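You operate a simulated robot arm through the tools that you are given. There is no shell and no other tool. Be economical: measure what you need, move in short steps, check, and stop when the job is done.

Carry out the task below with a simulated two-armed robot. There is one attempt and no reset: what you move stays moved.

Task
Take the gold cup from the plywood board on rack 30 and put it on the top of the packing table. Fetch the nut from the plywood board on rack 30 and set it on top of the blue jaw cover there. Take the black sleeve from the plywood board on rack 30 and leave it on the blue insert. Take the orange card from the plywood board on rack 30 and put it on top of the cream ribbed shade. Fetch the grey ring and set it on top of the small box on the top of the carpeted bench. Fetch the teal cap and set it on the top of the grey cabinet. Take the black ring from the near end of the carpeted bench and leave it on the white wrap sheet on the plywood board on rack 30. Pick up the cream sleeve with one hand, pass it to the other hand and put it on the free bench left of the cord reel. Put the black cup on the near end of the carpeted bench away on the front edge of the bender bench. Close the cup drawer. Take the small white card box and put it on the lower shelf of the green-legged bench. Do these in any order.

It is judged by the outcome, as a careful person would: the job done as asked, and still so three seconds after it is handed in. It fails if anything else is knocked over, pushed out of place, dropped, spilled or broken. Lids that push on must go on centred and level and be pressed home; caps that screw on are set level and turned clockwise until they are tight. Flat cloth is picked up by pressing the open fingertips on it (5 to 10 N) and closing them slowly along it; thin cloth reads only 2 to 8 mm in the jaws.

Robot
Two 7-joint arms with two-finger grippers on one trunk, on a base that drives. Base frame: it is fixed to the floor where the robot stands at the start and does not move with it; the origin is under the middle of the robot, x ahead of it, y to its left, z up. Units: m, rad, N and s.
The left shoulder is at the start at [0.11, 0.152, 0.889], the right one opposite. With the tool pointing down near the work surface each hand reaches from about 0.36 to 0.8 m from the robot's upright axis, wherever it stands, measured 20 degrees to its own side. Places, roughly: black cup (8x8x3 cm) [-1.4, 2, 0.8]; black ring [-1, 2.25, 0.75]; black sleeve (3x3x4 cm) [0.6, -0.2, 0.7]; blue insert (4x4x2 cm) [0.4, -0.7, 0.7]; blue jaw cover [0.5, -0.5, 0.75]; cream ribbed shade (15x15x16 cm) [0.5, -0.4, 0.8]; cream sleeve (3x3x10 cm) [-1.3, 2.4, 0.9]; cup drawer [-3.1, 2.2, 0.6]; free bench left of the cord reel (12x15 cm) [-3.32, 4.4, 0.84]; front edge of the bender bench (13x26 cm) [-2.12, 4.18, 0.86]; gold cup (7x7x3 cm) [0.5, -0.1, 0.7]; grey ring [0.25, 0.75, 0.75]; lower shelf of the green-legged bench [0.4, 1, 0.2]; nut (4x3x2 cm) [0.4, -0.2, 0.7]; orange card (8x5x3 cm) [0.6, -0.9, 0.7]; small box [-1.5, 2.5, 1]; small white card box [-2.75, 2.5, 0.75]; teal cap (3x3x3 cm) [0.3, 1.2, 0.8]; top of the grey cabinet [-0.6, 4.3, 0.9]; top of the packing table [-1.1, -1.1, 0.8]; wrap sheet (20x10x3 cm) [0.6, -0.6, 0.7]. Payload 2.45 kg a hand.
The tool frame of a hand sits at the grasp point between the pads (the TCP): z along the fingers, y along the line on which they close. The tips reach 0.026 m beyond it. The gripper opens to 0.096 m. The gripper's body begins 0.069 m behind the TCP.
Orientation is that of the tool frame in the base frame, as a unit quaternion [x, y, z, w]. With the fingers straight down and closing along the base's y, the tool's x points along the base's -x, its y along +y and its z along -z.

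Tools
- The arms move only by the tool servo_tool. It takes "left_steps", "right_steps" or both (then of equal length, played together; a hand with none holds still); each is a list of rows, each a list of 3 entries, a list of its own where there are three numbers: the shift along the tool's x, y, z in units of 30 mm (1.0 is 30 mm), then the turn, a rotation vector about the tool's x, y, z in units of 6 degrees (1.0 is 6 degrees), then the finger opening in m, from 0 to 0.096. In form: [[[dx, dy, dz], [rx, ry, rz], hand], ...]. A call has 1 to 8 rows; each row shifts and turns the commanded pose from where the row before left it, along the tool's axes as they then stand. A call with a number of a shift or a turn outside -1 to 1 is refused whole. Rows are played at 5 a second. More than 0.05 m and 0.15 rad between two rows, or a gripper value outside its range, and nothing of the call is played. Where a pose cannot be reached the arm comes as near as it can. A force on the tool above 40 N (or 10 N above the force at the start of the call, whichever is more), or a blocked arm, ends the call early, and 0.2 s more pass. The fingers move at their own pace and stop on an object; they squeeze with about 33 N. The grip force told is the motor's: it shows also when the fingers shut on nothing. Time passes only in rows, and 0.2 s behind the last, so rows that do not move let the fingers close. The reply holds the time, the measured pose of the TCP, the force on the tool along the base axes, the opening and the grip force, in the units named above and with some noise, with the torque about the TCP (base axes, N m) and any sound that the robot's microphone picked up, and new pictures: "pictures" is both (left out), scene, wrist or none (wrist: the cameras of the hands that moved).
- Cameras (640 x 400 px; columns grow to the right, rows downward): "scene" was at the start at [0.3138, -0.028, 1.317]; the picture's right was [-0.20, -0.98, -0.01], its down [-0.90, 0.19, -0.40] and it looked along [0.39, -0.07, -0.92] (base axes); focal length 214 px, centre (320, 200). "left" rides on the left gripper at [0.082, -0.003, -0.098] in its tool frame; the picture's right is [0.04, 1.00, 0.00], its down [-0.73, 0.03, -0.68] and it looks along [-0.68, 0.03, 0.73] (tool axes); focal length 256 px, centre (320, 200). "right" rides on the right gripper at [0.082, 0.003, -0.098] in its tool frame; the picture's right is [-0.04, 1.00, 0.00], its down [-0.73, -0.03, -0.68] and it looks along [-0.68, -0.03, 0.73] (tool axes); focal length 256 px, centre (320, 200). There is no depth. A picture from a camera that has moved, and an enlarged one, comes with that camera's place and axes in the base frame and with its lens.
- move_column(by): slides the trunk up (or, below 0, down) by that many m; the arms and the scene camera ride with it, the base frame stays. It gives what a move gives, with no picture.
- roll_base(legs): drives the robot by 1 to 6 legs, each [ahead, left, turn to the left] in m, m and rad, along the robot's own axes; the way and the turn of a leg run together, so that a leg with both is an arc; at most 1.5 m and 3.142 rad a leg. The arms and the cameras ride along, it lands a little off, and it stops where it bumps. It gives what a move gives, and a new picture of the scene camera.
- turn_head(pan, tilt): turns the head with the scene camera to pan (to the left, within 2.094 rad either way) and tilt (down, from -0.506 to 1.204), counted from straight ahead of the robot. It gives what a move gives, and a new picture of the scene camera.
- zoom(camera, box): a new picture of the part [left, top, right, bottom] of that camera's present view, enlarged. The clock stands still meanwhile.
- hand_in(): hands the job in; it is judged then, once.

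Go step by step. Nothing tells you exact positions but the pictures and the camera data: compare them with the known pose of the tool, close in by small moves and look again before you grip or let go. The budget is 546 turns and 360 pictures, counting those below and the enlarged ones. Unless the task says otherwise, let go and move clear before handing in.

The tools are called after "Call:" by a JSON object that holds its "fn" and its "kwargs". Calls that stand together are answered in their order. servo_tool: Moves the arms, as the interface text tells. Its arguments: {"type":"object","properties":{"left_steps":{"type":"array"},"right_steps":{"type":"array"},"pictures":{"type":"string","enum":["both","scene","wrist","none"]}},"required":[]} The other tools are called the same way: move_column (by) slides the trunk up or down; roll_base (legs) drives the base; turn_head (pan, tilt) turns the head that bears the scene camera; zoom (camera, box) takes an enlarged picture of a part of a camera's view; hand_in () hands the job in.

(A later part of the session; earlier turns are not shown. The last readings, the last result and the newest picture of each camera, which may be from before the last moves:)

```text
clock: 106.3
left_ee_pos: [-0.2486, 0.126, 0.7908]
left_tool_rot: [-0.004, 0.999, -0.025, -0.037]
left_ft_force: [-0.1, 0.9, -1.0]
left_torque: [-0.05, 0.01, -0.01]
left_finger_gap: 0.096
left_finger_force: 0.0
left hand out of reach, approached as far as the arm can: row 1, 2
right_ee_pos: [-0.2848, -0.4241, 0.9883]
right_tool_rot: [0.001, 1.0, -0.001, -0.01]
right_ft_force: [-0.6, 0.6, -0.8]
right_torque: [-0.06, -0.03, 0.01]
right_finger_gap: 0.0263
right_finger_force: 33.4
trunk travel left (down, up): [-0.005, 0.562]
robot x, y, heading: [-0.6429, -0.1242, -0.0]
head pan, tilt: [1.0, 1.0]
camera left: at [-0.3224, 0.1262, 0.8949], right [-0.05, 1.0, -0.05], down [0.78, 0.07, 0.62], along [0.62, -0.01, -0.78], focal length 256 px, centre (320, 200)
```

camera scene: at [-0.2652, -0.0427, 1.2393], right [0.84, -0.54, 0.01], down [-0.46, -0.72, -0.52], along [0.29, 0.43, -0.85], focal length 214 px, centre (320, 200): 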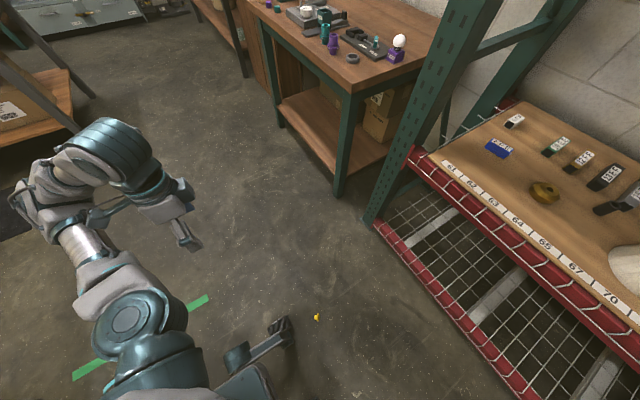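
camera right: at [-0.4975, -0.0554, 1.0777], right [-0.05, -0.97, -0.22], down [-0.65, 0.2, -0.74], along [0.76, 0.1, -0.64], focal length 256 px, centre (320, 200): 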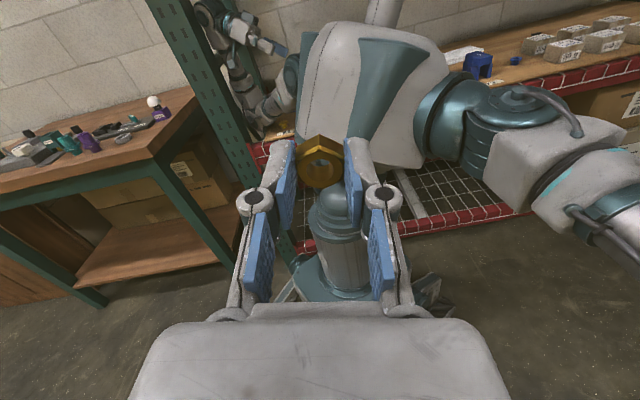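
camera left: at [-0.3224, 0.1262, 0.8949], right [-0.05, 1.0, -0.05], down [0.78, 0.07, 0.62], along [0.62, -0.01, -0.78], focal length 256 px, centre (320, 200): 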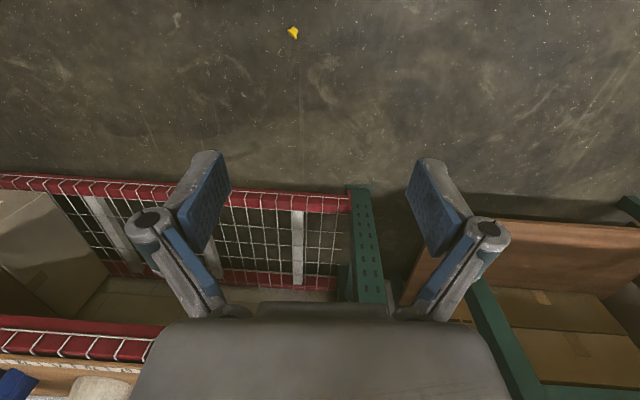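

Call:
{"fn": "zoom", "kwargs": {"camera": "left", "box": [252, 8, 332, 58]}}

Call:
{"fn": "servo_tool", "kwargs": {"left_steps": [[[0, -0.9, 0.9], [0, 0.4, 0], 0.06], [[0, -0.9, 0.9], [0, 0.3, 0], 0.06], [[0, -0.9, 0.9], [0, 0, 0], 0.06], [[0, -0.9, 0.9], [0, 0, 0], 0.06], [[0, -0.5, 1], [0, 0, 0], 0.06], [[0, 0, 1], [0, 0, 0], 0.06], [[0, 0, 1], [0, 0, 0], 0.06], [[0, 0, 1], [0, 0, 0], 0.06]], "pictures": "wrist"}}

```text
8.00 times, centred on (292, 33) of left
camera zoom: at [-0.3224, 0.1262, 0.8949], right [-0.05, 1.0, -0.05], down [0.78, 0.07, 0.62], along [0.62, -0.01, -0.78], focal length 2048 px, centre (544, 1536)
```

zoom: 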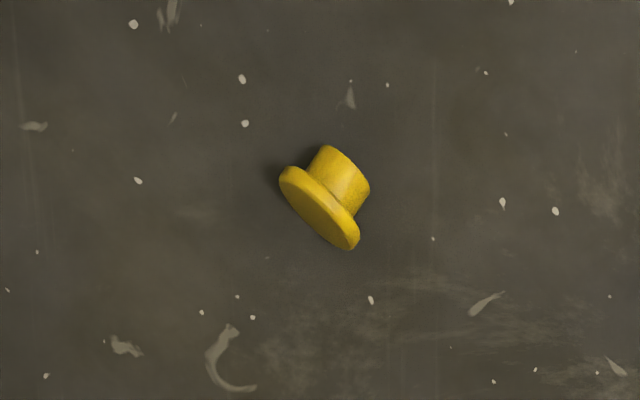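

```text
clock: 108.1
left_ee_pos: [-0.2794, -0.022, 0.5718]
left_tool_rot: [-0.002, 0.997, -0.019, -0.076]
left_ft_force: [-0.3, 0.0, -0.2]
left_torque: [0.01, 0.01, -0.03]
left_finger_gap: 0.06
left_finger_force: 0.1
right_ee_pos: [-0.2846, -0.4424, 0.983]
right_tool_rot: [0.003, 1.0, 0.009, -0.01]
right_ft_force: [0.7, -0.2, -0.3]
right_torque: [0.02, 0.01, 0.04]
right_finger_gap: 0.026
right_finger_force: 32.6
trunk travel left (down, up): [-0.005, 0.562]
robot x, y, heading: [-0.6368, -0.1234, -0.0]
head pan, tilt: [1.0, 1.0]
camera left: at [-0.3455, -0.0215, 0.6812], right [-0.05, 1.0, -0.03], down [0.83, 0.06, 0.56], along [0.56, 0.0, -0.83], focal length 256 px, centre (320, 200)
```

left: 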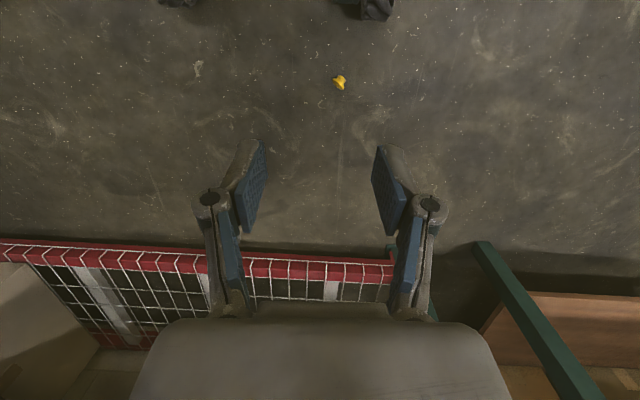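

The cap is a flanged plug, lying on its side with its stem toward the robot's left. It stood flange-up originally, so I'll grip its stem with the left hand turned round so it can be tipped upright. First I'll level and turn the hand.

Call:
{"fn": "servo_tool", "kwargs": {"left_steps": [[[-0.7, 0.4, 0.5], [0, -0.73, 0], 0.06], [[-0.7, 0.4, 0.5], [0, -0.73, 0], 0.06], [[0, 0, 0], [0, 0, -1], 0.06], [[0, 0, 0], [0, 0, -1], 0.06], [[0, 0, 0], [0, 0, -1], 0.06], [[0, 0, 0], [0, 0, -1], 0.06], [[0, 0, 0], [0, 0, -1], 0.06], [[0, 0, 0], [0, 0, -1], 0.06]], "pictures": "none"}}

Call:
{"fn": "servo_tool", "kwargs": {"left_steps": [[[0, 0, 0], [0, 0, -1], 0.06], [[0, 0, 0], [0, 0, -1], 0.06], [[0, 0, 0], [0, 0, -1], 0.06], [[0, 0, 0], [0, 0, -1], 0.06], [[0, 0, 0], [0, 0, -1], 0.06], [[0, 0, 0], [0, 0, -1], 0.06], [[0, 0, 0], [0, 0, -1], 0.06], [[0, 0, 0], [0, 0, -1], 0.06]], "pictures": "none"}}

Call:
{"fn": "servo_tool", "kwargs": {"left_steps": [[[0, 0, 0], [0, 0, -1], 0.06], [[0, 0, 0], [0, 0, -1], 0.06], [[0, 0, 0], [0, 0, -1], 0.06], [[0, 0, 0], [0, 0, -1], 0.06], [[0, 0, 0], [0, 0, -1], 0.06], [[0, 0, 0], [0, 0, -1], 0.06], [[0, 0, 0], [0, 0, -1], 0.06], [[0, 0, 0], [0, 0, -1], 0.06]], "pictures": "wrist"}}

```text
clock: 109.9
left_ee_pos: [-0.242, -0.0029, 0.5395]
left_tool_rot: [-0.312, 0.95, -0.016, -0.003]
left_ft_force: [0.2, 0.0, -0.7]
left_torque: [0.02, 0.01, -0.03]
left_finger_gap: 0.0601
left_finger_force: 0.1
right_ee_pos: [-0.2852, -0.4481, 0.9817]
right_tool_rot: [0.002, 1.0, 0.011, -0.01]
right_ft_force: [0.1, 0.0, -0.8]
right_torque: [0.03, 0.01, -0.01]
right_finger_gap: 0.0262
right_finger_force: 33.1
trunk travel left (down, up): [-0.005, 0.562]
robot x, y, heading: [-0.6356, -0.1301, -0.002]
head pan, tilt: [1.0, 1.0]
```

```text
clock: 111.7
left_ee_pos: [-0.2216, 0.0209, 0.5387]
left_tool_rot: [-0.67, 0.742, -0.014, -0.013]
left_ft_force: [-0.4, 0.6, 0.8]
left_torque: [-0.01, -0.02, -0.04]
left_finger_gap: 0.06
left_finger_force: 0.0
left hand out of reach, approached as far as the arm can: row 8
right_ee_pos: [-0.2871, -0.4422, 0.9844]
right_tool_rot: [0.002, 1.0, 0.008, -0.008]
right_ft_force: [0.5, -0.5, -0.8]
right_torque: [0.0, -0.02, 0.05]
right_finger_gap: 0.0261
right_finger_force: 33.0
trunk travel left (down, up): [-0.005, 0.562]
robot x, y, heading: [-0.6391, -0.129, -0.007]
head pan, tilt: [1.0, 1.0]
```

```text
clock: 113.5
left_ee_pos: [-0.1531, 0.1093, 0.5384]
left_tool_rot: [0.809, -0.588, 0.011, 0.016]
left_ft_force: [-0.2, -0.4, -0.4]
left_torque: [0.0, 0.0, 0.01]
left_finger_gap: 0.0601
left_finger_force: 0.0
left hand out of reach, approached as far as the arm can: row 1, 2, 3, 4, 5, 6, 7, 8
right_ee_pos: [-0.2853, -0.4429, 0.9842]
right_tool_rot: [0.002, 1.0, 0.008, -0.009]
right_ft_force: [1.1, 0.5, -0.5]
right_torque: [0.0, 0.02, -0.01]
right_finger_gap: 0.0261
right_finger_force: 32.9
trunk travel left (down, up): [-0.005, 0.562]
robot x, y, heading: [-0.6391, -0.1247, -0.001]
head pan, tilt: [1.0, 1.0]
camera left: at [-0.1242, 0.0372, 0.6387], right [-0.94, -0.35, 0.01], down [-0.25, 0.72, 0.65], along [-0.24, 0.61, -0.76], focal length 256 px, centre (320, 200)
```

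left: 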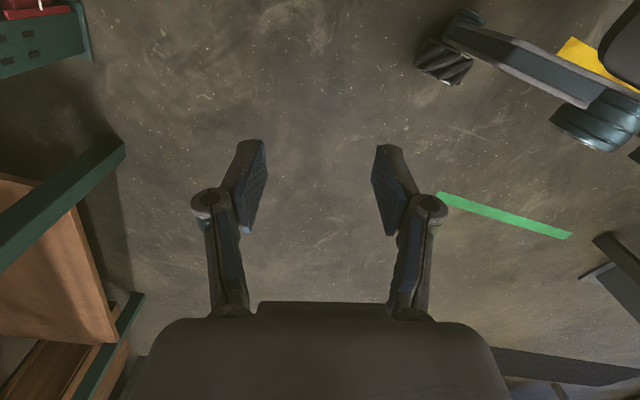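

The left wrist's turn stops at about 108 degrees, so I'll turn the base by 35 degrees to line up with the plug, passing well clear of it.

Call:
{"fn": "roll_base", "kwargs": {"legs": [[0, -0.306, 0], [0.216, 0, 0], [0, 0, 0.61]]}}

Call:
{"fn": "zoom", "kwargs": {"camera": "left", "box": [0, 0, 640, 400]}}

```text
clock: 118.5
left_ee_pos: [-0.1655, 0.0399, 0.5371]
left_tool_rot: [0.949, -0.315, 0.017, 0.013]
left_ft_force: [0.4, 0.9, -1.1]
left_torque: [0.0, -0.02, -0.01]
left_finger_gap: 0.0601
left_finger_force: 0.2
right_ee_pos: [0.0458, -0.4868, 0.9844]
right_tool_rot: [-0.303, 0.953, 0.004, -0.011]
right_ft_force: [0.4, 0.1, 0.0]
right_torque: [-0.01, 0.03, 0.03]
right_finger_gap: 0.0261
right_finger_force: 33.0
trunk travel left (down, up): [-0.005, 0.562]
robot x, y, heading: [-0.4261, -0.4356, 0.612]
head pan, tilt: [1.0, 1.0]
camera scene: at [-0.1535, -0.1719, 1.2408], right [1.0, 0.04, 0.0], down [0.03, -0.84, -0.54], along [-0.03, 0.54, -0.84], focal length 214 px, centre (320, 200)
```

scene: 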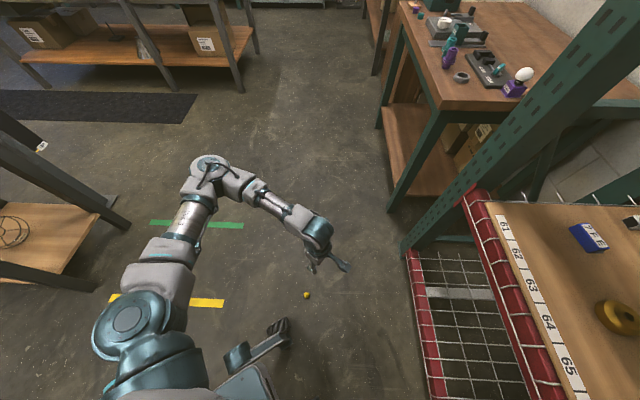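

```text
1.00 times, centred on (320, 200) of left (not enlarged: the box is as wide or as high as the picture)
camera zoom: at [-0.1006, -0.0033, 0.6383], right [-0.57, -0.82, 0.02], down [-0.62, 0.44, 0.65], along [-0.54, 0.36, -0.76], focal length 256 px, centre (320, 200)
```

zoom: 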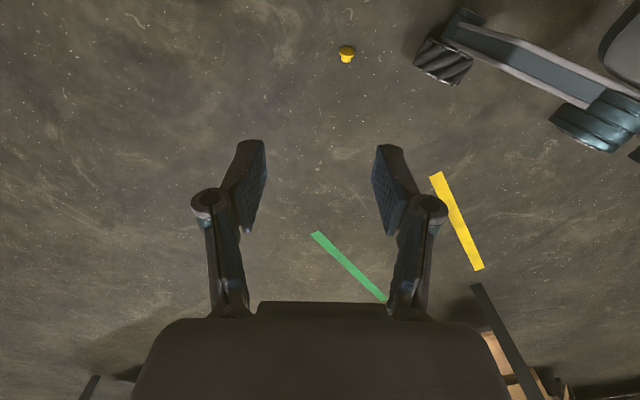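

Call:
{"fn": "zoom", "kwargs": {"camera": "left", "box": [306, 29, 386, 79]}}

```text
8.00 times, centred on (346, 54) of left
camera zoom: at [-0.1006, -0.0033, 0.6383], right [-0.57, -0.82, 0.02], down [-0.62, 0.44, 0.65], along [-0.54, 0.36, -0.76], focal length 2048 px, centre (112, 1368)
```

zoom: 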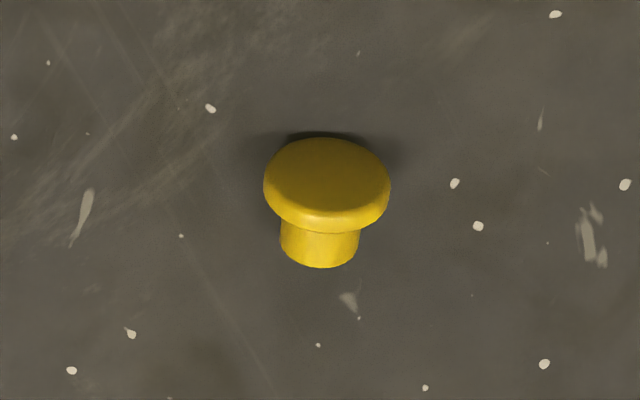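

The plug lies with its flange face tipped up about 30 degrees. If I grip the flange rim with the hand vertical, tipping the hand 60 degrees later will stand it on its stem. I'll move over it and go down.

Call:
{"fn": "servo_tool", "kwargs": {"left_steps": [[[-0.15, 0.28, 0.95], [0, 0, 0], 0.06], [[-0.15, 0.28, 0.95], [0, 0, 0], 0.06], [[-0.15, 0.28, 0.95], [0, 0, 0], 0.06], [[-0.15, 0.28, 0.95], [0, 0, 0], 0.06], [[-0.15, 0.28, 0.95], [0, 0, 0], 0.06], [[-0.15, 0.28, 0.95], [0, 0, 0], 0.06], [[-0.15, 0.28, 0.95], [0, 0, 0], 0.06], [[-0.15, 0.28, 0.95], [0, 0, 0], 0.06]], "pictures": "wrist"}}

```text
clock: 120.3
left_ee_pos: [-0.2284, 0.0775, 0.3295]
left_tool_rot: [0.949, -0.315, 0.018, 0.014]
left_ft_force: [0.2, -0.8, -0.9]
left_torque: [0.0, 0.0, 0.0]
left_finger_gap: 0.0602
left_finger_force: 0.0
left hand out of reach, approached as far as the arm can: row 1, 2, 3, 4, 5, 6, 7, 8
right_ee_pos: [0.0428, -0.4913, 0.9866]
right_tool_rot: [-0.302, 0.953, 0.004, -0.009]
right_ft_force: [-0.7, 0.2, -0.4]
right_torque: [0.01, -0.01, 0.0]
right_finger_gap: 0.0262
right_finger_force: 32.8
trunk travel left (down, up): [-0.005, 0.562]
robot x, y, heading: [-0.4234, -0.4352, 0.616]
head pan, tilt: [1.0, 1.0]
camera left: at [-0.1635, 0.0344, 0.4313], right [-0.57, -0.82, 0.02], down [-0.62, 0.44, 0.65], along [-0.54, 0.36, -0.76], focal length 256 px, centre (320, 200)
```

left: 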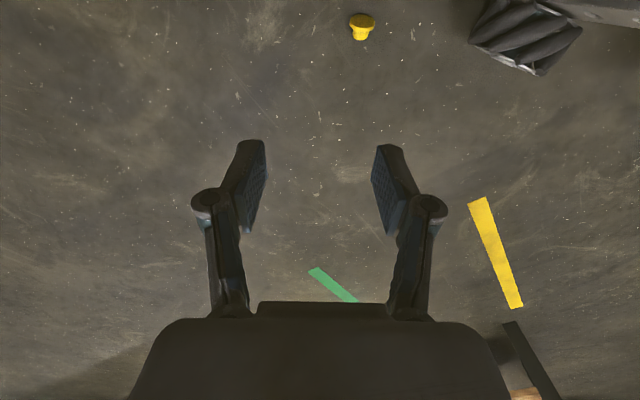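

Call:
{"fn": "roll_base", "kwargs": {"legs": [[-0.046, -0.053, 0]]}}

Call:
{"fn": "servo_tool", "kwargs": {"left_steps": [[[0, 0, 0.95], [0, 0, 0], 0.06], [[0, 0, 0.95], [0, 0, 0], 0.06], [[0, 0, 0.95], [0, 0, 0], 0.06], [[0, 0, 0.95], [0, 0, 0], 0.06], [[0, 0, 0.95], [0, 0, 0], 0.06], [[0, 0, 0.95], [0, 0, 0], 0.06]], "pictures": "wrist"}}

```text
clock: 121.3
left_ee_pos: [-0.2454, 0.0184, 0.3239]
left_tool_rot: [0.949, -0.315, 0.027, 0.019]
left_ft_force: [-0.8, 0.6, 0.2]
left_torque: [-0.05, -0.1, 0.01]
left_finger_gap: 0.0602
left_finger_force: 0.1
right_ee_pos: [0.0171, -0.5381, 0.9939]
right_tool_rot: [-0.303, 0.953, -0.007, -0.004]
right_ft_force: [0.1, 0.7, -0.8]
right_torque: [-0.02, -0.02, 0.01]
right_finger_gap: 0.0262
right_finger_force: 32.8
trunk travel left (down, up): [-0.005, 0.562]
robot x, y, heading: [-0.4365, -0.4988, 0.614]
head pan, tilt: [1.0, 1.0]
camera scene: at [-0.1802, -0.2165, 1.2395], right [1.0, 0.04, 0.01], down [0.04, -0.85, -0.52], along [-0.02, 0.52, -0.85], focal length 214 px, centre (320, 200)
```

scene: 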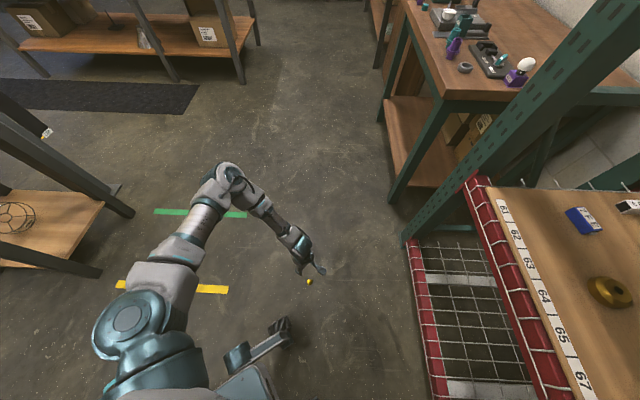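

```text
clock: 122.7
left_ee_pos: [-0.2479, 0.0563, 0.2328]
left_tool_rot: [0.949, -0.314, 0.022, 0.014]
left_ft_force: [0.3, 0.3, -0.1]
left_torque: [-0.01, -0.03, 0.07]
left_finger_gap: 0.0601
left_finger_force: 0.1
left hand out of reach, approached as far as the arm can: row 1, 2, 3, 4, 5, 6
right_ee_pos: [0.0202, -0.5491, 0.9908]
right_tool_rot: [-0.303, 0.953, 0.0, -0.004]
right_ft_force: [-0.4, 0.3, 0.2]
right_torque: [0.02, 0.0, -0.01]
right_finger_gap: 0.0261
right_finger_force: 32.9
trunk travel left (down, up): [-0.005, 0.562]
robot x, y, heading: [-0.4361, -0.499, 0.609]
head pan, tilt: [1.0, 1.0]
camera left: at [-0.1836, 0.0134, 0.3354], right [-0.56, -0.83, 0.02], down [-0.63, 0.44, 0.64], along [-0.54, 0.35, -0.77], focal length 256 px, centre (320, 200)
```

left: 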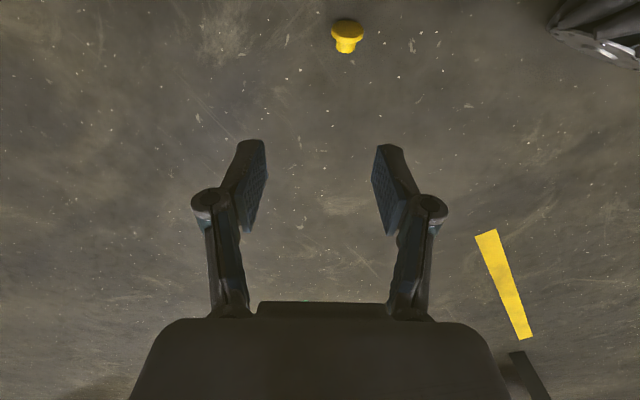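

The wrist limit stops this approach at floor height. Gripping the rim the other way round works with a normal wrist: I'll raise the left hand, turn it back, and stand on the plug's stem side instead.

Call:
{"fn": "servo_tool", "kwargs": {"left_steps": [[[0, 0, -1], [0, 0, 1], 0.06], [[0, 0, -1], [0, 0, 1], 0.06], [[0, 0, -1], [0, 0, 1], 0.06], [[0, 0, -1], [0, 0, 1], 0.06], [[0, 0, -1], [0, 0, 1], 0.06], [[0, 0, -1], [0, 0, 1], 0.06], [[0, 0, -1], [0, 0, 1], 0.06], [[0, 0, -1], [0, 0, 1], 0.06]], "pictures": "none"}}

Call:
{"fn": "servo_tool", "kwargs": {"left_steps": [[[0, 0, -1], [0, 0, 1], 0.06], [[0, 0, -1], [0, 0, 1], 0.06], [[0, 0, -1], [0, 0, 1], 0.06], [[0, 0, 0], [0, 0, 1], 0.06], [[0, 0, 0], [0, 0, 1], 0.06], [[0, 0, 0], [0, 0, 1], 0.06], [[0, 0, 0], [0, 0, 1], 0.06], [[0, 0, 0], [0, 0, 1], 0.06]], "pictures": "none"}}

Call:
{"fn": "roll_base", "kwargs": {"legs": [[-0.058, 0.284, 0], [0.246, 0.352, 0], [0, 0, -1.25]]}}

```text
clock: 124.5
left_ee_pos: [-0.2523, 0.0584, 0.4762]
left_tool_rot: [0.738, -0.675, 0.023, 0.003]
left_ft_force: [-0.1, 0.5, -0.7]
left_torque: [0.01, -0.03, -0.01]
left_finger_gap: 0.06
left_finger_force: 0.0
right_ee_pos: [0.0242, -0.5572, 0.9898]
right_tool_rot: [-0.303, 0.953, 0.002, -0.005]
right_ft_force: [0.4, 0.8, -0.7]
right_torque: [0.02, -0.01, -0.04]
right_finger_gap: 0.0259
right_finger_force: 33.5
trunk travel left (down, up): [-0.005, 0.562]
robot x, y, heading: [-0.4302, -0.5033, 0.614]
head pan, tilt: [1.0, 1.0]
```

```text
clock: 126.3
left_ee_pos: [-0.2541, 0.0619, 0.5654]
left_tool_rot: [-0.4, 0.916, -0.021, 0.007]
left_ft_force: [0.3, -0.2, 0.4]
left_torque: [0.01, 0.03, -0.02]
left_finger_gap: 0.0602
left_finger_force: 0.0
right_ee_pos: [0.0273, -0.5575, 0.9881]
right_tool_rot: [-0.303, 0.953, 0.003, -0.006]
right_ft_force: [0.4, -0.1, -0.1]
right_torque: [0.01, 0.0, -0.05]
right_finger_gap: 0.0261
right_finger_force: 33.2
trunk travel left (down, up): [-0.005, 0.562]
robot x, y, heading: [-0.4404, -0.4953, 0.613]
head pan, tilt: [1.0, 1.0]
```

```text
clock: 133.7
left_ee_pos: [-0.0589, 0.1251, 0.5677]
left_tool_rot: [0.213, 0.977, -0.018, -0.006]
left_ft_force: [-0.8, 0.6, -0.5]
left_torque: [0.02, -0.01, 0.02]
left_finger_gap: 0.0599
left_finger_force: 0.1
right_ee_pos: [-0.5604, -0.3365, 0.987]
right_tool_rot: [0.315, 0.949, 0.01, -0.001]
right_ft_force: [0.4, -0.3, -0.5]
right_torque: [-0.01, 0.0, 0.0]
right_finger_gap: 0.0261
right_finger_force: 32.6
trunk travel left (down, up): [-0.005, 0.562]
robot x, y, heading: [-0.6455, 0.1246, -0.638]
head pan, tilt: [1.0, 1.0]
camera scene: at [-0.3173, -0.0579, 1.2413], right [0.35, -0.94, -0.01], down [-0.79, -0.29, -0.54], along [0.5, 0.2, -0.84], focal length 214 px, centre (320, 200)
```

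scene: 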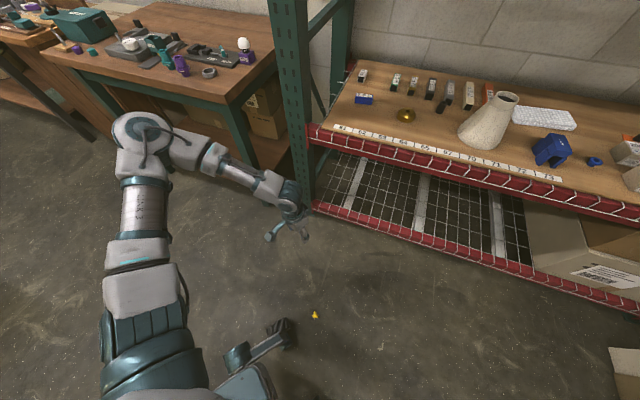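

Call:
{"fn": "servo_tool", "kwargs": {"left_steps": [[[0.47, -0.74, 1], [0, 0, 0.25], 0.06], [[0.47, -0.74, 1], [0, 0, 0.25], 0.06], [[0.47, -0.74, 1], [0, 0, 0.25], 0.06], [[0.47, -0.74, 1], [0, 0, 0.25], 0.06], [[0.47, -0.74, 1], [0, 0, 0.25], 0.06], [[0.47, -0.74, 1], [0, 0, 0.25], 0.06], [[0.47, -0.74, 1], [0, 0, 0.25], 0.06], [[0.47, -0.74, 1], [0, 0, 0.25], 0.06]], "pictures": "wrist"}}

```text
clock: 135.5
left_ee_pos: [-0.2461, 0.0225, 0.3393]
left_tool_rot: [0.313, 0.949, -0.022, -0.002]
left_ft_force: [-0.3, -0.4, -0.1]
left_torque: [0.01, 0.01, -0.01]
left_finger_gap: 0.0599
left_finger_force: 0.1
left hand out of reach, approached as far as the arm can: row 8
right_ee_pos: [-0.5611, -0.3301, 0.9894]
right_tool_rot: [0.315, 0.949, 0.007, -0.001]
right_ft_force: [0.2, 0.6, -0.7]
right_torque: [0.01, 0.0, -0.01]
right_finger_gap: 0.0262
right_finger_force: 33.0
trunk travel left (down, up): [-0.005, 0.562]
robot x, y, heading: [-0.647, 0.1249, -0.641]
head pan, tilt: [1.0, 1.0]
camera left: at [-0.3126, 0.0725, 0.4373], right [0.56, 0.83, -0.04], down [0.62, -0.39, 0.68], along [0.55, -0.41, -0.73], focal length 256 px, centre (320, 200)
```

left: 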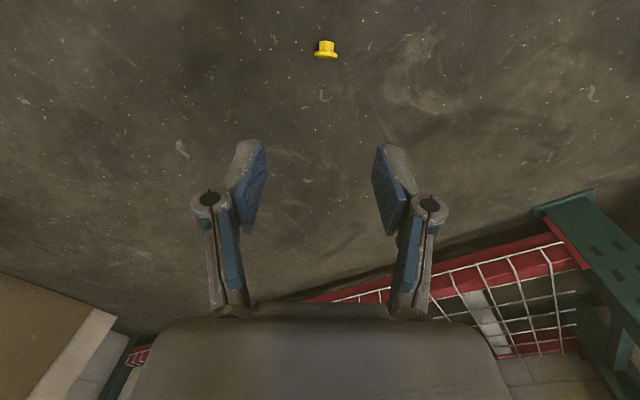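

Call:
{"fn": "servo_tool", "kwargs": {"left_steps": [[[0, 0, 1], [0, 0, 0], 0.06], [[0, 0, 1], [0, 0, 0], 0.06], [[0, 0, 1], [0, 0, 0], 0.06], [[0, 0, 1], [0, 0, 0], 0.06]], "pictures": "none"}}

```text
clock: 136.5
left_ee_pos: [-0.2069, 0.061, 0.2892]
left_tool_rot: [0.314, 0.949, -0.022, -0.003]
left_ft_force: [-0.5, 0.0, 0.0]
left_torque: [0.0, -0.01, 0.02]
left_finger_gap: 0.0598
left_finger_force: 0.0
left hand out of reach, approached as far as the arm can: row 1, 2, 3, 4
right_ee_pos: [-0.5617, -0.3295, 0.9901]
right_tool_rot: [0.315, 0.949, 0.007, 0.001]
right_ft_force: [-0.1, -0.4, 0.6]
right_torque: [-0.01, 0.0, -0.02]
right_finger_gap: 0.026
right_finger_force: 33.0
trunk travel left (down, up): [-0.005, 0.562]
robot x, y, heading: [-0.6474, 0.126, -0.638]
head pan, tilt: [1.0, 1.0]
```

Call:
{"fn": "roll_base", "kwargs": {"legs": [[-0.05, -0.13, 0]]}}

Call:
{"fn": "servo_tool", "kwargs": {"left_steps": [[[-0.6, 0.55, 0.9], [0, 0, 0], 0.06], [[-0.6, 0.55, 0.9], [0, 0, 0], 0.06], [[-0.6, 0.55, 0.9], [0, 0, 0], 0.06], [[-0.2, 0.4, 0.9], [0, 0, 0], 0.06]], "pictures": "wrist"}}

```text
clock: 137.8
left_ee_pos: [-0.3229, -0.0109, 0.2887]
left_tool_rot: [0.313, 0.949, -0.026, -0.004]
left_ft_force: [0.9, 0.2, 0.4]
left_torque: [-0.03, 0.02, 0.01]
left_finger_gap: 0.0601
left_finger_force: 0.0
right_ee_pos: [-0.6753, -0.3966, 0.9922]
right_tool_rot: [0.315, 0.949, 0.004, 0.0]
right_ft_force: [0.1, 0.0, -0.4]
right_torque: [-0.02, 0.03, 0.04]
right_finger_gap: 0.0261
right_finger_force: 33.1
trunk travel left (down, up): [-0.005, 0.562]
robot x, y, heading: [-0.7644, 0.052, -0.64]
head pan, tilt: [1.0, 1.0]
camera scene: at [-0.4211, -0.1139, 1.24], right [0.35, -0.94, 0.0], down [-0.79, -0.3, -0.53], along [0.49, 0.19, -0.85], focal length 214 px, centre (320, 200)
```

scene: 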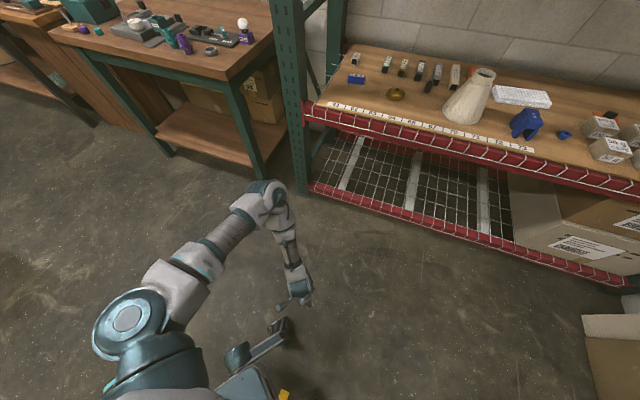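

```text
clock: 138.8
left_ee_pos: [-0.2314, 0.0148, 0.2485]
left_tool_rot: [0.315, 0.949, -0.016, 0.003]
left_ft_force: [-0.5, 0.7, 0.1]
left_torque: [0.03, -0.01, 0.0]
left_finger_gap: 0.0599
left_finger_force: 0.1
left hand out of reach, approached as far as the arm can: row 1, 2, 3, 4
right_ee_pos: [-0.696, -0.4163, 0.987]
right_tool_rot: [0.315, 0.949, 0.016, 0.009]
right_ft_force: [-0.6, -0.9, -0.7]
right_torque: [0.09, -0.08, -0.02]
right_finger_gap: 0.0263
right_finger_force: 33.6
trunk travel left (down, up): [-0.005, 0.562]
robot x, y, heading: [-0.7676, 0.0538, -0.644]
head pan, tilt: [1.0, 1.0]
camera left: at [-0.2986, 0.0624, 0.3469], right [0.56, 0.82, -0.03], down [0.61, -0.39, 0.69], along [0.56, -0.41, -0.73], focal length 256 px, centre (320, 200)
```

left: 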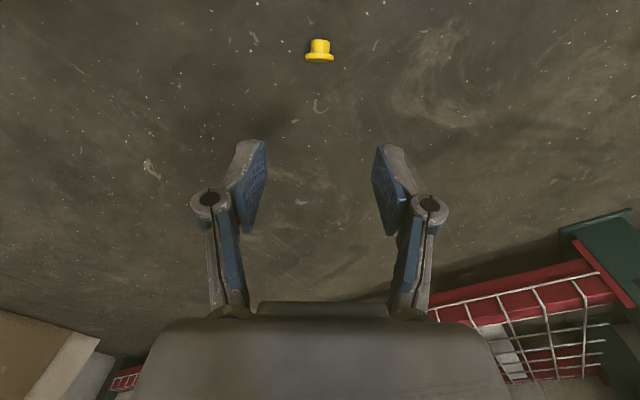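

Call:
{"fn": "servo_tool", "kwargs": {"left_steps": [[[-0.6, 0, 1], [0, 0, 0], 0.06], [[-0.6, 0, 1], [0, 0, 0], 0.06], [[-0.6, 0, 1], [0, 0, 0], 0.06], [[-0.6, 0, 1], [0, 0, 0], 0.06], [[-0.6, 0, 1], [0, 0, 0], 0.06]], "pictures": "none"}}

```text
clock: 140.0
left_ee_pos: [-0.1635, 0.0168, 0.2439]
left_tool_rot: [0.313, 0.949, -0.023, -0.002]
left_ft_force: [0.6, 0.0, 0.1]
left_torque: [-0.05, 0.03, 0.02]
left_finger_gap: 0.0598
left_finger_force: 0.1
left hand out of reach, approached as far as the arm can: row 1, 2, 3, 4, 5
right_ee_pos: [-0.6807, -0.3961, 0.993]
right_tool_rot: [0.312, 0.95, 0.007, 0.005]
right_ft_force: [-0.3, 0.8, 0.3]
right_torque: [-0.06, 0.04, 0.03]
right_finger_gap: 0.0261
right_finger_force: 32.8
trunk travel left (down, up): [-0.005, 0.562]
robot x, y, heading: [-0.7613, 0.0556, -0.638]
head pan, tilt: [1.0, 1.0]
```

With the hand vertical the lowest reach is about 0.24. Tilting the fingers forward straightens the arm, so I'll pitch about 30 degrees while lowering.

Call:
{"fn": "servo_tool", "kwargs": {"left_steps": [[[0.6, 0, 0.3], [0, -1, 0], 0.06], [[0.6, 0, 0.3], [0, -1, 0], 0.06], [[0.6, 0, 0.5], [0, -1, 0], 0.06], [[0.6, 0, 0.5], [0, -1, 0], 0.06], [[0.6, 0, 0.6], [0, -1, 0], 0.06]], "pictures": "wrist"}}

```text
clock: 141.2
left_ee_pos: [-0.198, 0.0624, 0.2621]
left_tool_rot: [0.303, 0.922, -0.083, 0.227]
left_ft_force: [0.0, 0.2, 0.7]
left_torque: [0.0, 0.0, 0.03]
left_finger_gap: 0.0601
left_finger_force: 0.1
left hand out of reach, approached as far as the arm can: row 1, 2, 3, 4, 5
right_ee_pos: [-0.6867, -0.4058, 0.9886]
right_tool_rot: [0.314, 0.949, 0.011, 0.006]
right_ft_force: [0.1, 0.0, -0.4]
right_torque: [0.01, -0.03, 0.0]
right_finger_gap: 0.0261
right_finger_force: 32.7
trunk travel left (down, up): [-0.005, 0.562]
robot x, y, heading: [-0.768, 0.0483, -0.638]
head pan, tilt: [1.0, 1.0]
camera left: at [-0.2935, 0.1312, 0.3104], right [0.57, 0.82, -0.03], down [0.29, -0.16, 0.94], along [0.77, -0.54, -0.33], focal length 256 px, centre (320, 200)
```

left: 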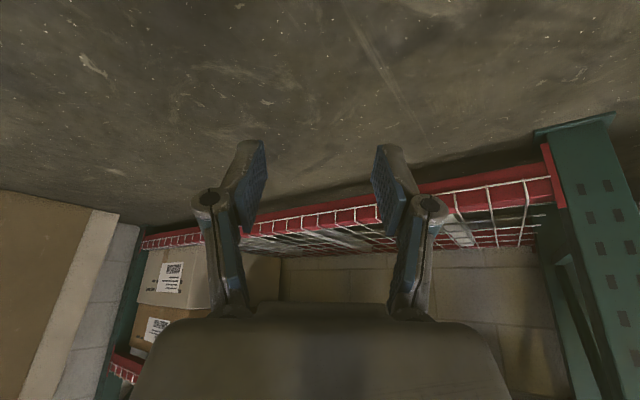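

Call:
{"fn": "turn_head", "kwargs": {"pan": 0.6, "tilt": 1.1}}

```text
clock: 142.1
left_ee_pos: [-0.1963, 0.0648, 0.2606]
left_tool_rot: [0.303, 0.922, -0.083, 0.226]
left_ft_force: [-0.7, 0.5, 0.3]
left_torque: [0.0, -0.01, 0.0]
left_finger_gap: 0.0598
left_finger_force: 0.0
right_ee_pos: [-0.6851, -0.405, 0.9897]
right_tool_rot: [0.313, 0.95, 0.011, 0.007]
right_ft_force: [0.4, 0.2, -0.8]
right_torque: [0.0, 0.01, 0.01]
right_finger_gap: 0.0259
right_finger_force: 32.4
trunk travel left (down, up): [-0.005, 0.562]
robot x, y, heading: [-0.7647, 0.0525, -0.639]
head pan, tilt: [0.6, 1.1]
camera scene: at [-0.433, -0.1539, 1.2342], right [-0.04, -1.0, 0.0], down [-0.89, 0.04, -0.45], along [0.45, -0.01, -0.89], focal length 214 px, centre (320, 200)
```

scene: 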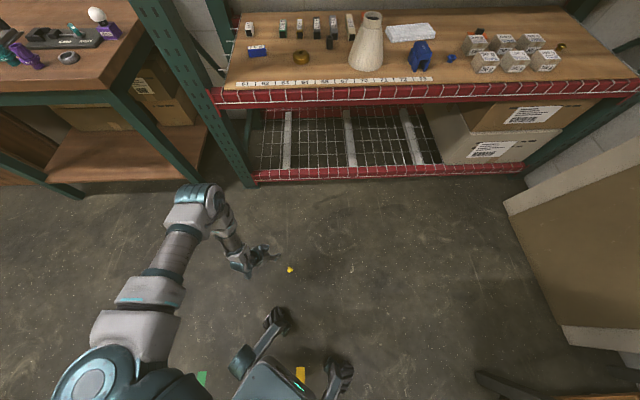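

Call:
{"fn": "servo_tool", "kwargs": {"left_steps": [[[0.3, 0.6, -0.5], [0, 1, 0], 0.06], [[0.6, 0.6, -0.3], [0, 1, 0], 0.06], [[0.9, 0.7, 0], [0, 1, 0], 0.06], [[0.9, 0.7, 0], [0, 1, 0], 0.06], [[0.9, 0.7, 0], [0, 1, 0], 0.06], [[0.9, 0.7, 0], [0, 0, 0], 0.06], [[0.9, 0.7, 0], [0, 0, 0], 0.06], [[0.9, 0.7, 0], [0, 0, 0], 0.06]], "pictures": "none"}}

Call:
{"fn": "servo_tool", "kwargs": {"left_steps": [[[0, 0.3, 1], [0, 0, 0], 0.06], [[0, 0, 1], [0, 0, 0], 0.06], [[0, 0, 1], [0, 0, 0], 0.06], [[0, 0, 1], [0, 0, 0], 0.06], [[0, 0, 1], [0, 0, 0], 0.06], [[0, 0, 1], [0, 0, 0], 0.06]], "pictures": "scene"}}

```text
clock: 143.8
left_ee_pos: [-0.2549, 0.3126, 0.2568]
left_tool_rot: [0.315, 0.949, -0.003, -0.02]
left_ft_force: [0.9, -0.8, 0.6]
left_torque: [0.02, -0.04, -0.02]
left_finger_gap: 0.0602
left_finger_force: 0.1
right_ee_pos: [-0.6844, -0.4019, 0.9915]
right_tool_rot: [0.314, 0.949, 0.009, 0.006]
right_ft_force: [-0.1, 0.3, -0.4]
right_torque: [0.03, 0.03, 0.0]
right_finger_gap: 0.0264
right_finger_force: 33.2
trunk travel left (down, up): [-0.005, 0.562]
robot x, y, heading: [-0.7648, 0.049, -0.638]
head pan, tilt: [0.6, 1.1]
```

```text
clock: 145.2
left_ee_pos: [-0.2536, 0.3133, 0.2516]
left_tool_rot: [0.314, 0.949, -0.001, -0.016]
left_ft_force: [-0.1, 0.2, 0.2]
left_torque: [-0.02, 0.0, -0.01]
left_finger_gap: 0.0601
left_finger_force: 0.0
left hand out of reach, approached as far as the arm can: row 1, 2, 3, 4, 5, 6
right_ee_pos: [-0.6846, -0.4034, 0.9907]
right_tool_rot: [0.314, 0.949, 0.009, 0.006]
right_ft_force: [0.5, -0.5, -0.3]
right_torque: [-0.02, -0.01, 0.04]
right_finger_gap: 0.0259
right_finger_force: 33.1
trunk travel left (down, up): [-0.005, 0.562]
robot x, y, heading: [-0.7651, 0.0524, -0.638]
head pan, tilt: [0.6, 1.1]
camera scene: at [-0.4322, -0.1515, 1.2344], right [-0.04, -1.0, 0.0], down [-0.89, 0.04, -0.45], along [0.45, -0.02, -0.89], focal length 214 px, centre (320, 200)
```

scene: 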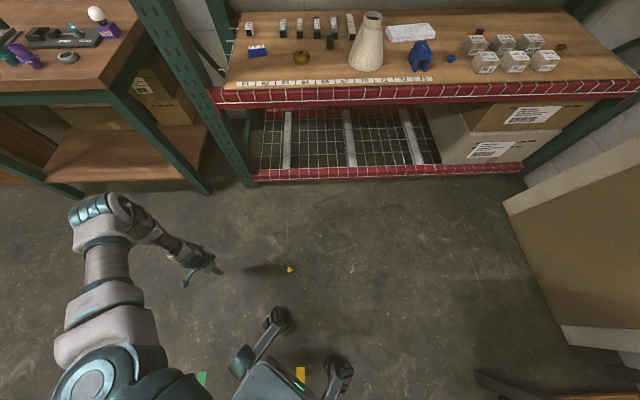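

The hand seems limited to about z=0.25 here. I'll test lower reach with the arm further to the side.

Call:
{"fn": "servo_tool", "kwargs": {"left_steps": [[[1, 0, 0.5], [0, 0, 0], 0.06], [[1, 0, 0.5], [0, 0, 0], 0.06], [[1, 0, 0.5], [0, 0, 0], 0.06], [[1, 0, 0.5], [0, 0, 0], 0.06], [[1, 0, 0.5], [0, 0, 0], 0.06], [[1, 0, 0.5], [0, 0, 0], 0.06], [[1, 0, 0.5], [0, 0, 0], 0.06], [[1, 0, 0.5], [0, 0, 0], 0.06]], "pictures": "none"}}

```text
clock: 147.1
left_ee_pos: [-0.3494, 0.3567, 0.2691]
left_tool_rot: [0.313, 0.949, -0.002, -0.02]
left_ft_force: [0.0, -1.2, 1.1]
left_torque: [-0.01, 0.02, 0.01]
left_finger_gap: 0.06
left_finger_force: 0.2
left hand out of reach, approached as far as the arm can: row 1, 2, 3, 4, 5, 6, 7, 8
right_ee_pos: [-0.685, -0.4022, 0.9901]
right_tool_rot: [0.314, 0.949, 0.01, 0.005]
right_ft_force: [0.1, 0.9, 0.2]
right_torque: [0.0, -0.02, -0.01]
right_finger_gap: 0.0259
right_finger_force: 33.2
trunk travel left (down, up): [-0.005, 0.562]
robot x, y, heading: [-0.7652, 0.0499, -0.64]
head pan, tilt: [0.6, 1.1]
```

Call:
{"fn": "servo_tool", "kwargs": {"left_steps": [[[0, 1, -1], [0, 0, 0], 0.06], [[0, 1, -1], [0, 0, 0], 0.06], [[0, 1, -1], [0, 0, 0], 0.06], [[0, 1, -1], [0, 0, 0], 0.06], [[0, 1, -1], [0, 0, 0], 0.06], [[0, 1, -1], [0, 0, 0], 0.06], [[0, 1, -1], [0, 0, 0], 0.06], [[0, 1, -1], [0, 0, 0], 0.06]], "pictures": "none"}}

Call:
{"fn": "servo_tool", "kwargs": {"left_steps": [[[0, 0, 1], [0, 0, 0], 0.06], [[0, 0, 1], [0, 0, 0], 0.06], [[0, 0, 1], [0, 0, 0], 0.06], [[0, 0, 1], [0, 0, 0], 0.06], [[0, 0, 1], [0, 0, 0], 0.06], [[0, 0, 1], [0, 0, 0], 0.06], [[0, 0, 1], [0, 0, 0], 0.06], [[0, 0, 1], [0, 0, 0], 0.06]], "pictures": "none"}}

Call:
{"fn": "turn_head", "kwargs": {"pan": 1.3, "tilt": 0.9}}

```text
clock: 148.8
left_ee_pos: [-0.1957, 0.5476, 0.5044]
left_tool_rot: [0.314, 0.949, -0.002, -0.02]
left_ft_force: [-0.2, -0.3, -0.1]
left_torque: [-0.01, -0.02, -0.01]
left_finger_gap: 0.0598
left_finger_force: 0.1
right_ee_pos: [-0.6854, -0.4033, 0.9896]
right_tool_rot: [0.314, 0.949, 0.01, 0.004]
right_ft_force: [1.1, -0.2, 0.0]
right_torque: [-0.01, -0.03, 0.03]
right_finger_gap: 0.0262
right_finger_force: 32.8
trunk travel left (down, up): [-0.005, 0.562]
robot x, y, heading: [-0.767, 0.0505, -0.635]
head pan, tilt: [0.6, 1.1]
```

```text
clock: 150.7
left_ee_pos: [-0.2052, 0.5515, 0.2653]
left_tool_rot: [0.312, 0.95, -0.003, -0.021]
left_ft_force: [0.3, 0.5, -1.2]
left_torque: [-0.02, 0.01, 0.01]
left_finger_gap: 0.0599
left_finger_force: 0.1
right_ee_pos: [-0.6834, -0.4035, 0.9904]
right_tool_rot: [0.314, 0.95, 0.009, 0.005]
right_ft_force: [0.0, 0.2, -0.5]
right_torque: [0.0, 0.0, 0.02]
right_finger_gap: 0.0261
right_finger_force: 33.0
trunk travel left (down, up): [-0.005, 0.562]
robot x, y, heading: [-0.765, 0.0523, -0.638]
head pan, tilt: [0.6, 1.1]
```

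```text
clock: 151.7
left_ee_pos: [-0.2065, 0.5513, 0.2656]
left_tool_rot: [0.315, 0.949, -0.002, -0.021]
left_ft_force: [-0.2, 0.0, 0.1]
left_torque: [0.0, 0.01, 0.01]
left_finger_gap: 0.06
left_finger_force: 0.1
right_ee_pos: [-0.6856, -0.403, 0.989]
right_tool_rot: [0.313, 0.95, 0.009, 0.005]
right_ft_force: [-0.2, 0.1, -0.8]
right_torque: [0.03, -0.01, 0.01]
right_finger_gap: 0.026
right_finger_force: 33.3
trunk travel left (down, up): [-0.005, 0.562]
robot x, y, heading: [-0.7612, 0.0512, -0.64]
head pan, tilt: [1.3, 0.901]
camera scene: at [-0.4356, -0.1014, 1.2486], right [0.61, -0.79, 0.0], down [-0.62, -0.48, -0.62], along [0.49, 0.38, -0.79], focal length 214 px, centre (320, 200)
```

scene: 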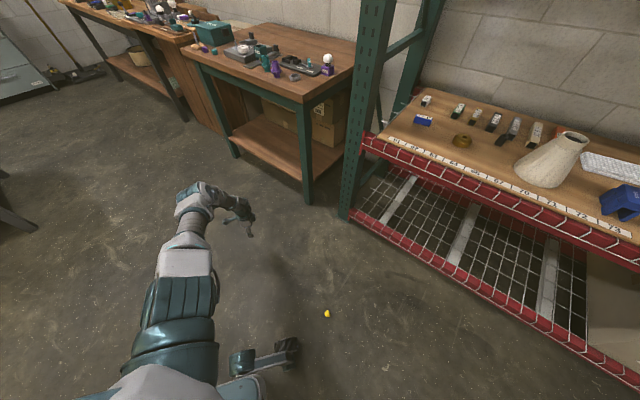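

Reaching far out to the side is not flagged as limited, so I'll keep going down here.

Call:
{"fn": "servo_tool", "kwargs": {"left_steps": [[[0, 0, 1], [0, 0, 0], 0.06], [[0, 0, 1], [0, 0, 0], 0.06], [[0, 0, 1], [0, 0, 0], 0.06], [[0, 0, 1], [0, 0, 0], 0.06], [[0, 0, 1], [0, 0, 0], 0.06], [[0, 0, 1], [0, 0, 0], 0.06], [[0, 0, 1], [0, 0, 0], 0.06]], "pictures": "none"}}

```text
clock: 153.3
left_ee_pos: [-0.2153, 0.5442, 0.1782]
left_tool_rot: [0.314, 0.949, -0.003, -0.02]
left_ft_force: [0.0, -0.1, 0.3]
left_torque: [-0.01, 0.03, 0.0]
left_finger_gap: 0.0602
left_finger_force: 0.0
left hand out of reach, approached as far as the arm can: row 3, 4, 5, 6, 7
right_ee_pos: [-0.6846, -0.4029, 0.99]
right_tool_rot: [0.314, 0.949, 0.009, 0.005]
right_ft_force: [0.3, -0.6, 0.1]
right_torque: [0.01, -0.02, -0.02]
right_finger_gap: 0.026
right_finger_force: 32.8
trunk travel left (down, up): [-0.005, 0.562]
robot x, y, heading: [-0.765, 0.0506, -0.637]
head pan, tilt: [1.3, 0.901]
```

The arm is now straight and sideways. I'll follow its arc inward and down to keep the elbow low.

Call:
{"fn": "servo_tool", "kwargs": {"left_steps": [[[0, -0.6, 0.8], [0, 0, 0], 0.06], [[0, -0.6, 0.8], [0, 0, 0], 0.06], [[0, -0.7, 0.8], [0, 0, 0], 0.06], [[0, -0.7, 0.8], [0, 0, 0], 0.06], [[0, -0.8, 0.7], [0, 0, 0], 0.06], [[0, -0.8, 0.7], [0, 0, 0], 0.06]], "pictures": "none"}}

```text
clock: 154.7
left_ee_pos: [-0.3088, 0.4359, 0.0581]
left_tool_rot: [0.314, 0.949, -0.002, -0.02]
left_ft_force: [0.3, -0.3, 0.0]
left_torque: [-0.01, 0.03, 0.03]
left_finger_gap: 0.0602
left_finger_force: 0.0
left hand out of reach, approached as far as the arm can: row 2, 4, 6
right_ee_pos: [-0.6849, -0.4047, 0.9909]
right_tool_rot: [0.313, 0.95, 0.01, 0.004]
right_ft_force: [-0.2, 0.0, -1.9]
right_torque: [0.02, -0.01, 0.04]
right_finger_gap: 0.0263
right_finger_force: 33.1
trunk travel left (down, up): [-0.005, 0.562]
robot x, y, heading: [-0.7666, 0.0523, -0.638]
head pan, tilt: [1.3, 0.901]
```

The floor is reachable beside the robot. I'll raise the hand slightly and drive so that it comes over the plug.

Call:
{"fn": "servo_tool", "kwargs": {"left_steps": [[[0, 0.2, -0.9], [0, 0, 0], 0.06], [[0, 0.3, -0.9], [0, 0, 0], 0.06]], "pictures": "none"}}

Call:
{"fn": "roll_base", "kwargs": {"legs": [[0.314, -0.314, 0]]}}

Call:
{"fn": "zoom", "kwargs": {"camera": "left", "box": [0, 0, 640, 400]}}

```text
clock: 155.3
left_ee_pos: [-0.2845, 0.4633, 0.0823]
left_tool_rot: [0.314, 0.949, -0.002, -0.02]
left_ft_force: [0.3, -0.1, 0.9]
left_torque: [-0.01, 0.0, 0.0]
left_finger_gap: 0.0603
left_finger_force: 0.0
left hand out of reach, approached as far as the arm can: row 1, 2
right_ee_pos: [-0.6852, -0.4018, 0.9904]
right_tool_rot: [0.314, 0.949, 0.01, 0.005]
right_ft_force: [-0.3, 0.0, -0.6]
right_torque: [-0.02, -0.02, 0.0]
right_finger_gap: 0.0264
right_finger_force: 33.1
trunk travel left (down, up): [-0.005, 0.562]
robot x, y, heading: [-0.7645, 0.0557, -0.643]
head pan, tilt: [1.3, 0.901]
```

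```text
clock: 158.0
left_ee_pos: [-0.2185, 0.0258, 0.0805]
left_tool_rot: [0.314, 0.949, -0.004, -0.022]
left_ft_force: [-0.8, -0.1, -0.3]
left_torque: [-0.01, 0.02, 0.0]
left_finger_gap: 0.0598
left_finger_force: 0.1
right_ee_pos: [-0.6159, -0.8374, 0.9921]
right_tool_rot: [0.314, 0.949, 0.007, 0.004]
right_ft_force: [1.0, -0.2, -0.5]
right_torque: [-0.01, 0.05, 0.06]
right_finger_gap: 0.026
right_finger_force: 33.0
trunk travel left (down, up): [-0.005, 0.562]
robot x, y, heading: [-0.6989, -0.3849, -0.638]
head pan, tilt: [1.3, 0.901]
camera scene: at [-0.3658, -0.5355, 1.248], right [0.61, -0.79, 0.0], down [-0.62, -0.48, -0.62], along [0.48, 0.38, -0.79], focal length 214 px, centre (320, 200)
```

scene: 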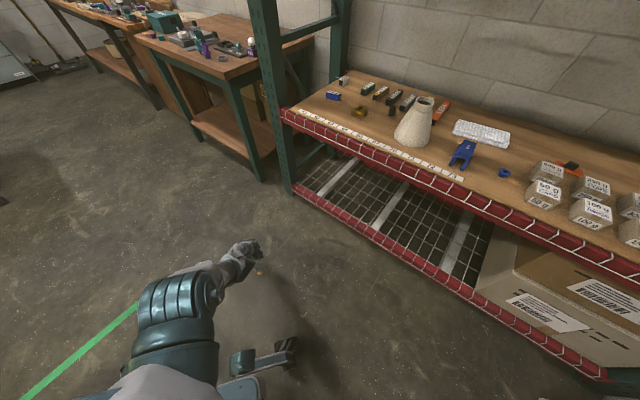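

```text
1.00 times, centred on (320, 200) of left (not enlarged: the box is as wide or as high as the picture)
camera zoom: at [-0.2817, 0.0708, 0.1813], right [0.56, 0.83, -0.02], down [0.64, -0.42, 0.65], along [0.53, -0.38, -0.76], focal length 256 px, centre (320, 200)
```

zoom: 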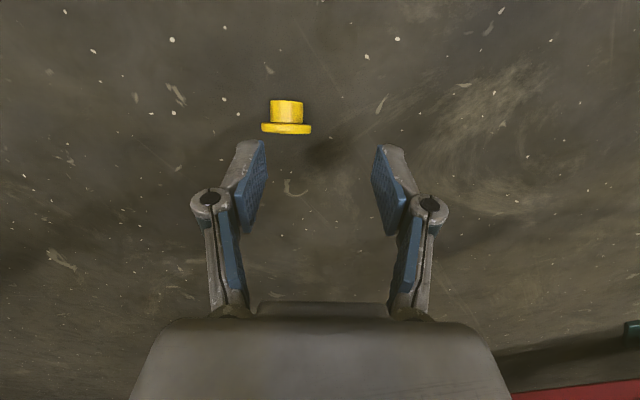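

Call:
{"fn": "servo_tool", "kwargs": {"left_steps": [[[-0.13, -0.77, 0], [0, 0, 0], 0.06], [[0, 0, 0.5], [0, 0, 0], 0.06], [[0, 0, 0.5], [0, 0, 0], 0.06], [[0, 0, 0], [0, 0, 0], 0.06]], "pictures": "wrist"}}

```text
clock: 159.0
left_ee_pos: [-0.2244, 0.0099, 0.0737]
left_tool_rot: [0.313, 0.949, -0.002, -0.019]
left_ft_force: [-0.5, -0.6, 0.8]
left_torque: [0.01, 0.0, 0.01]
left_finger_gap: 0.0601
left_finger_force: 0.1
left hand out of reach, approached as far as the arm can: row 1, 2, 3
right_ee_pos: [-0.6225, -0.841, 0.9904]
right_tool_rot: [0.314, 0.949, 0.012, 0.009]
right_ft_force: [-0.2, 0.0, -0.4]
right_torque: [0.0, -0.05, -0.03]
right_finger_gap: 0.0262
right_finger_force: 33.0
trunk travel left (down, up): [-0.005, 0.562]
robot x, y, heading: [-0.7009, -0.3879, -0.635]
head pan, tilt: [1.3, 0.901]
camera left: at [-0.2888, 0.0548, 0.1746], right [0.56, 0.83, -0.01], down [0.63, -0.42, 0.65], along [0.53, -0.38, -0.76], focal length 256 px, centre (320, 200)
```

left: 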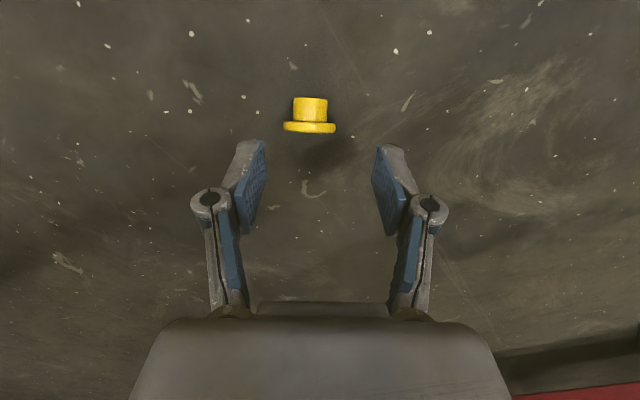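

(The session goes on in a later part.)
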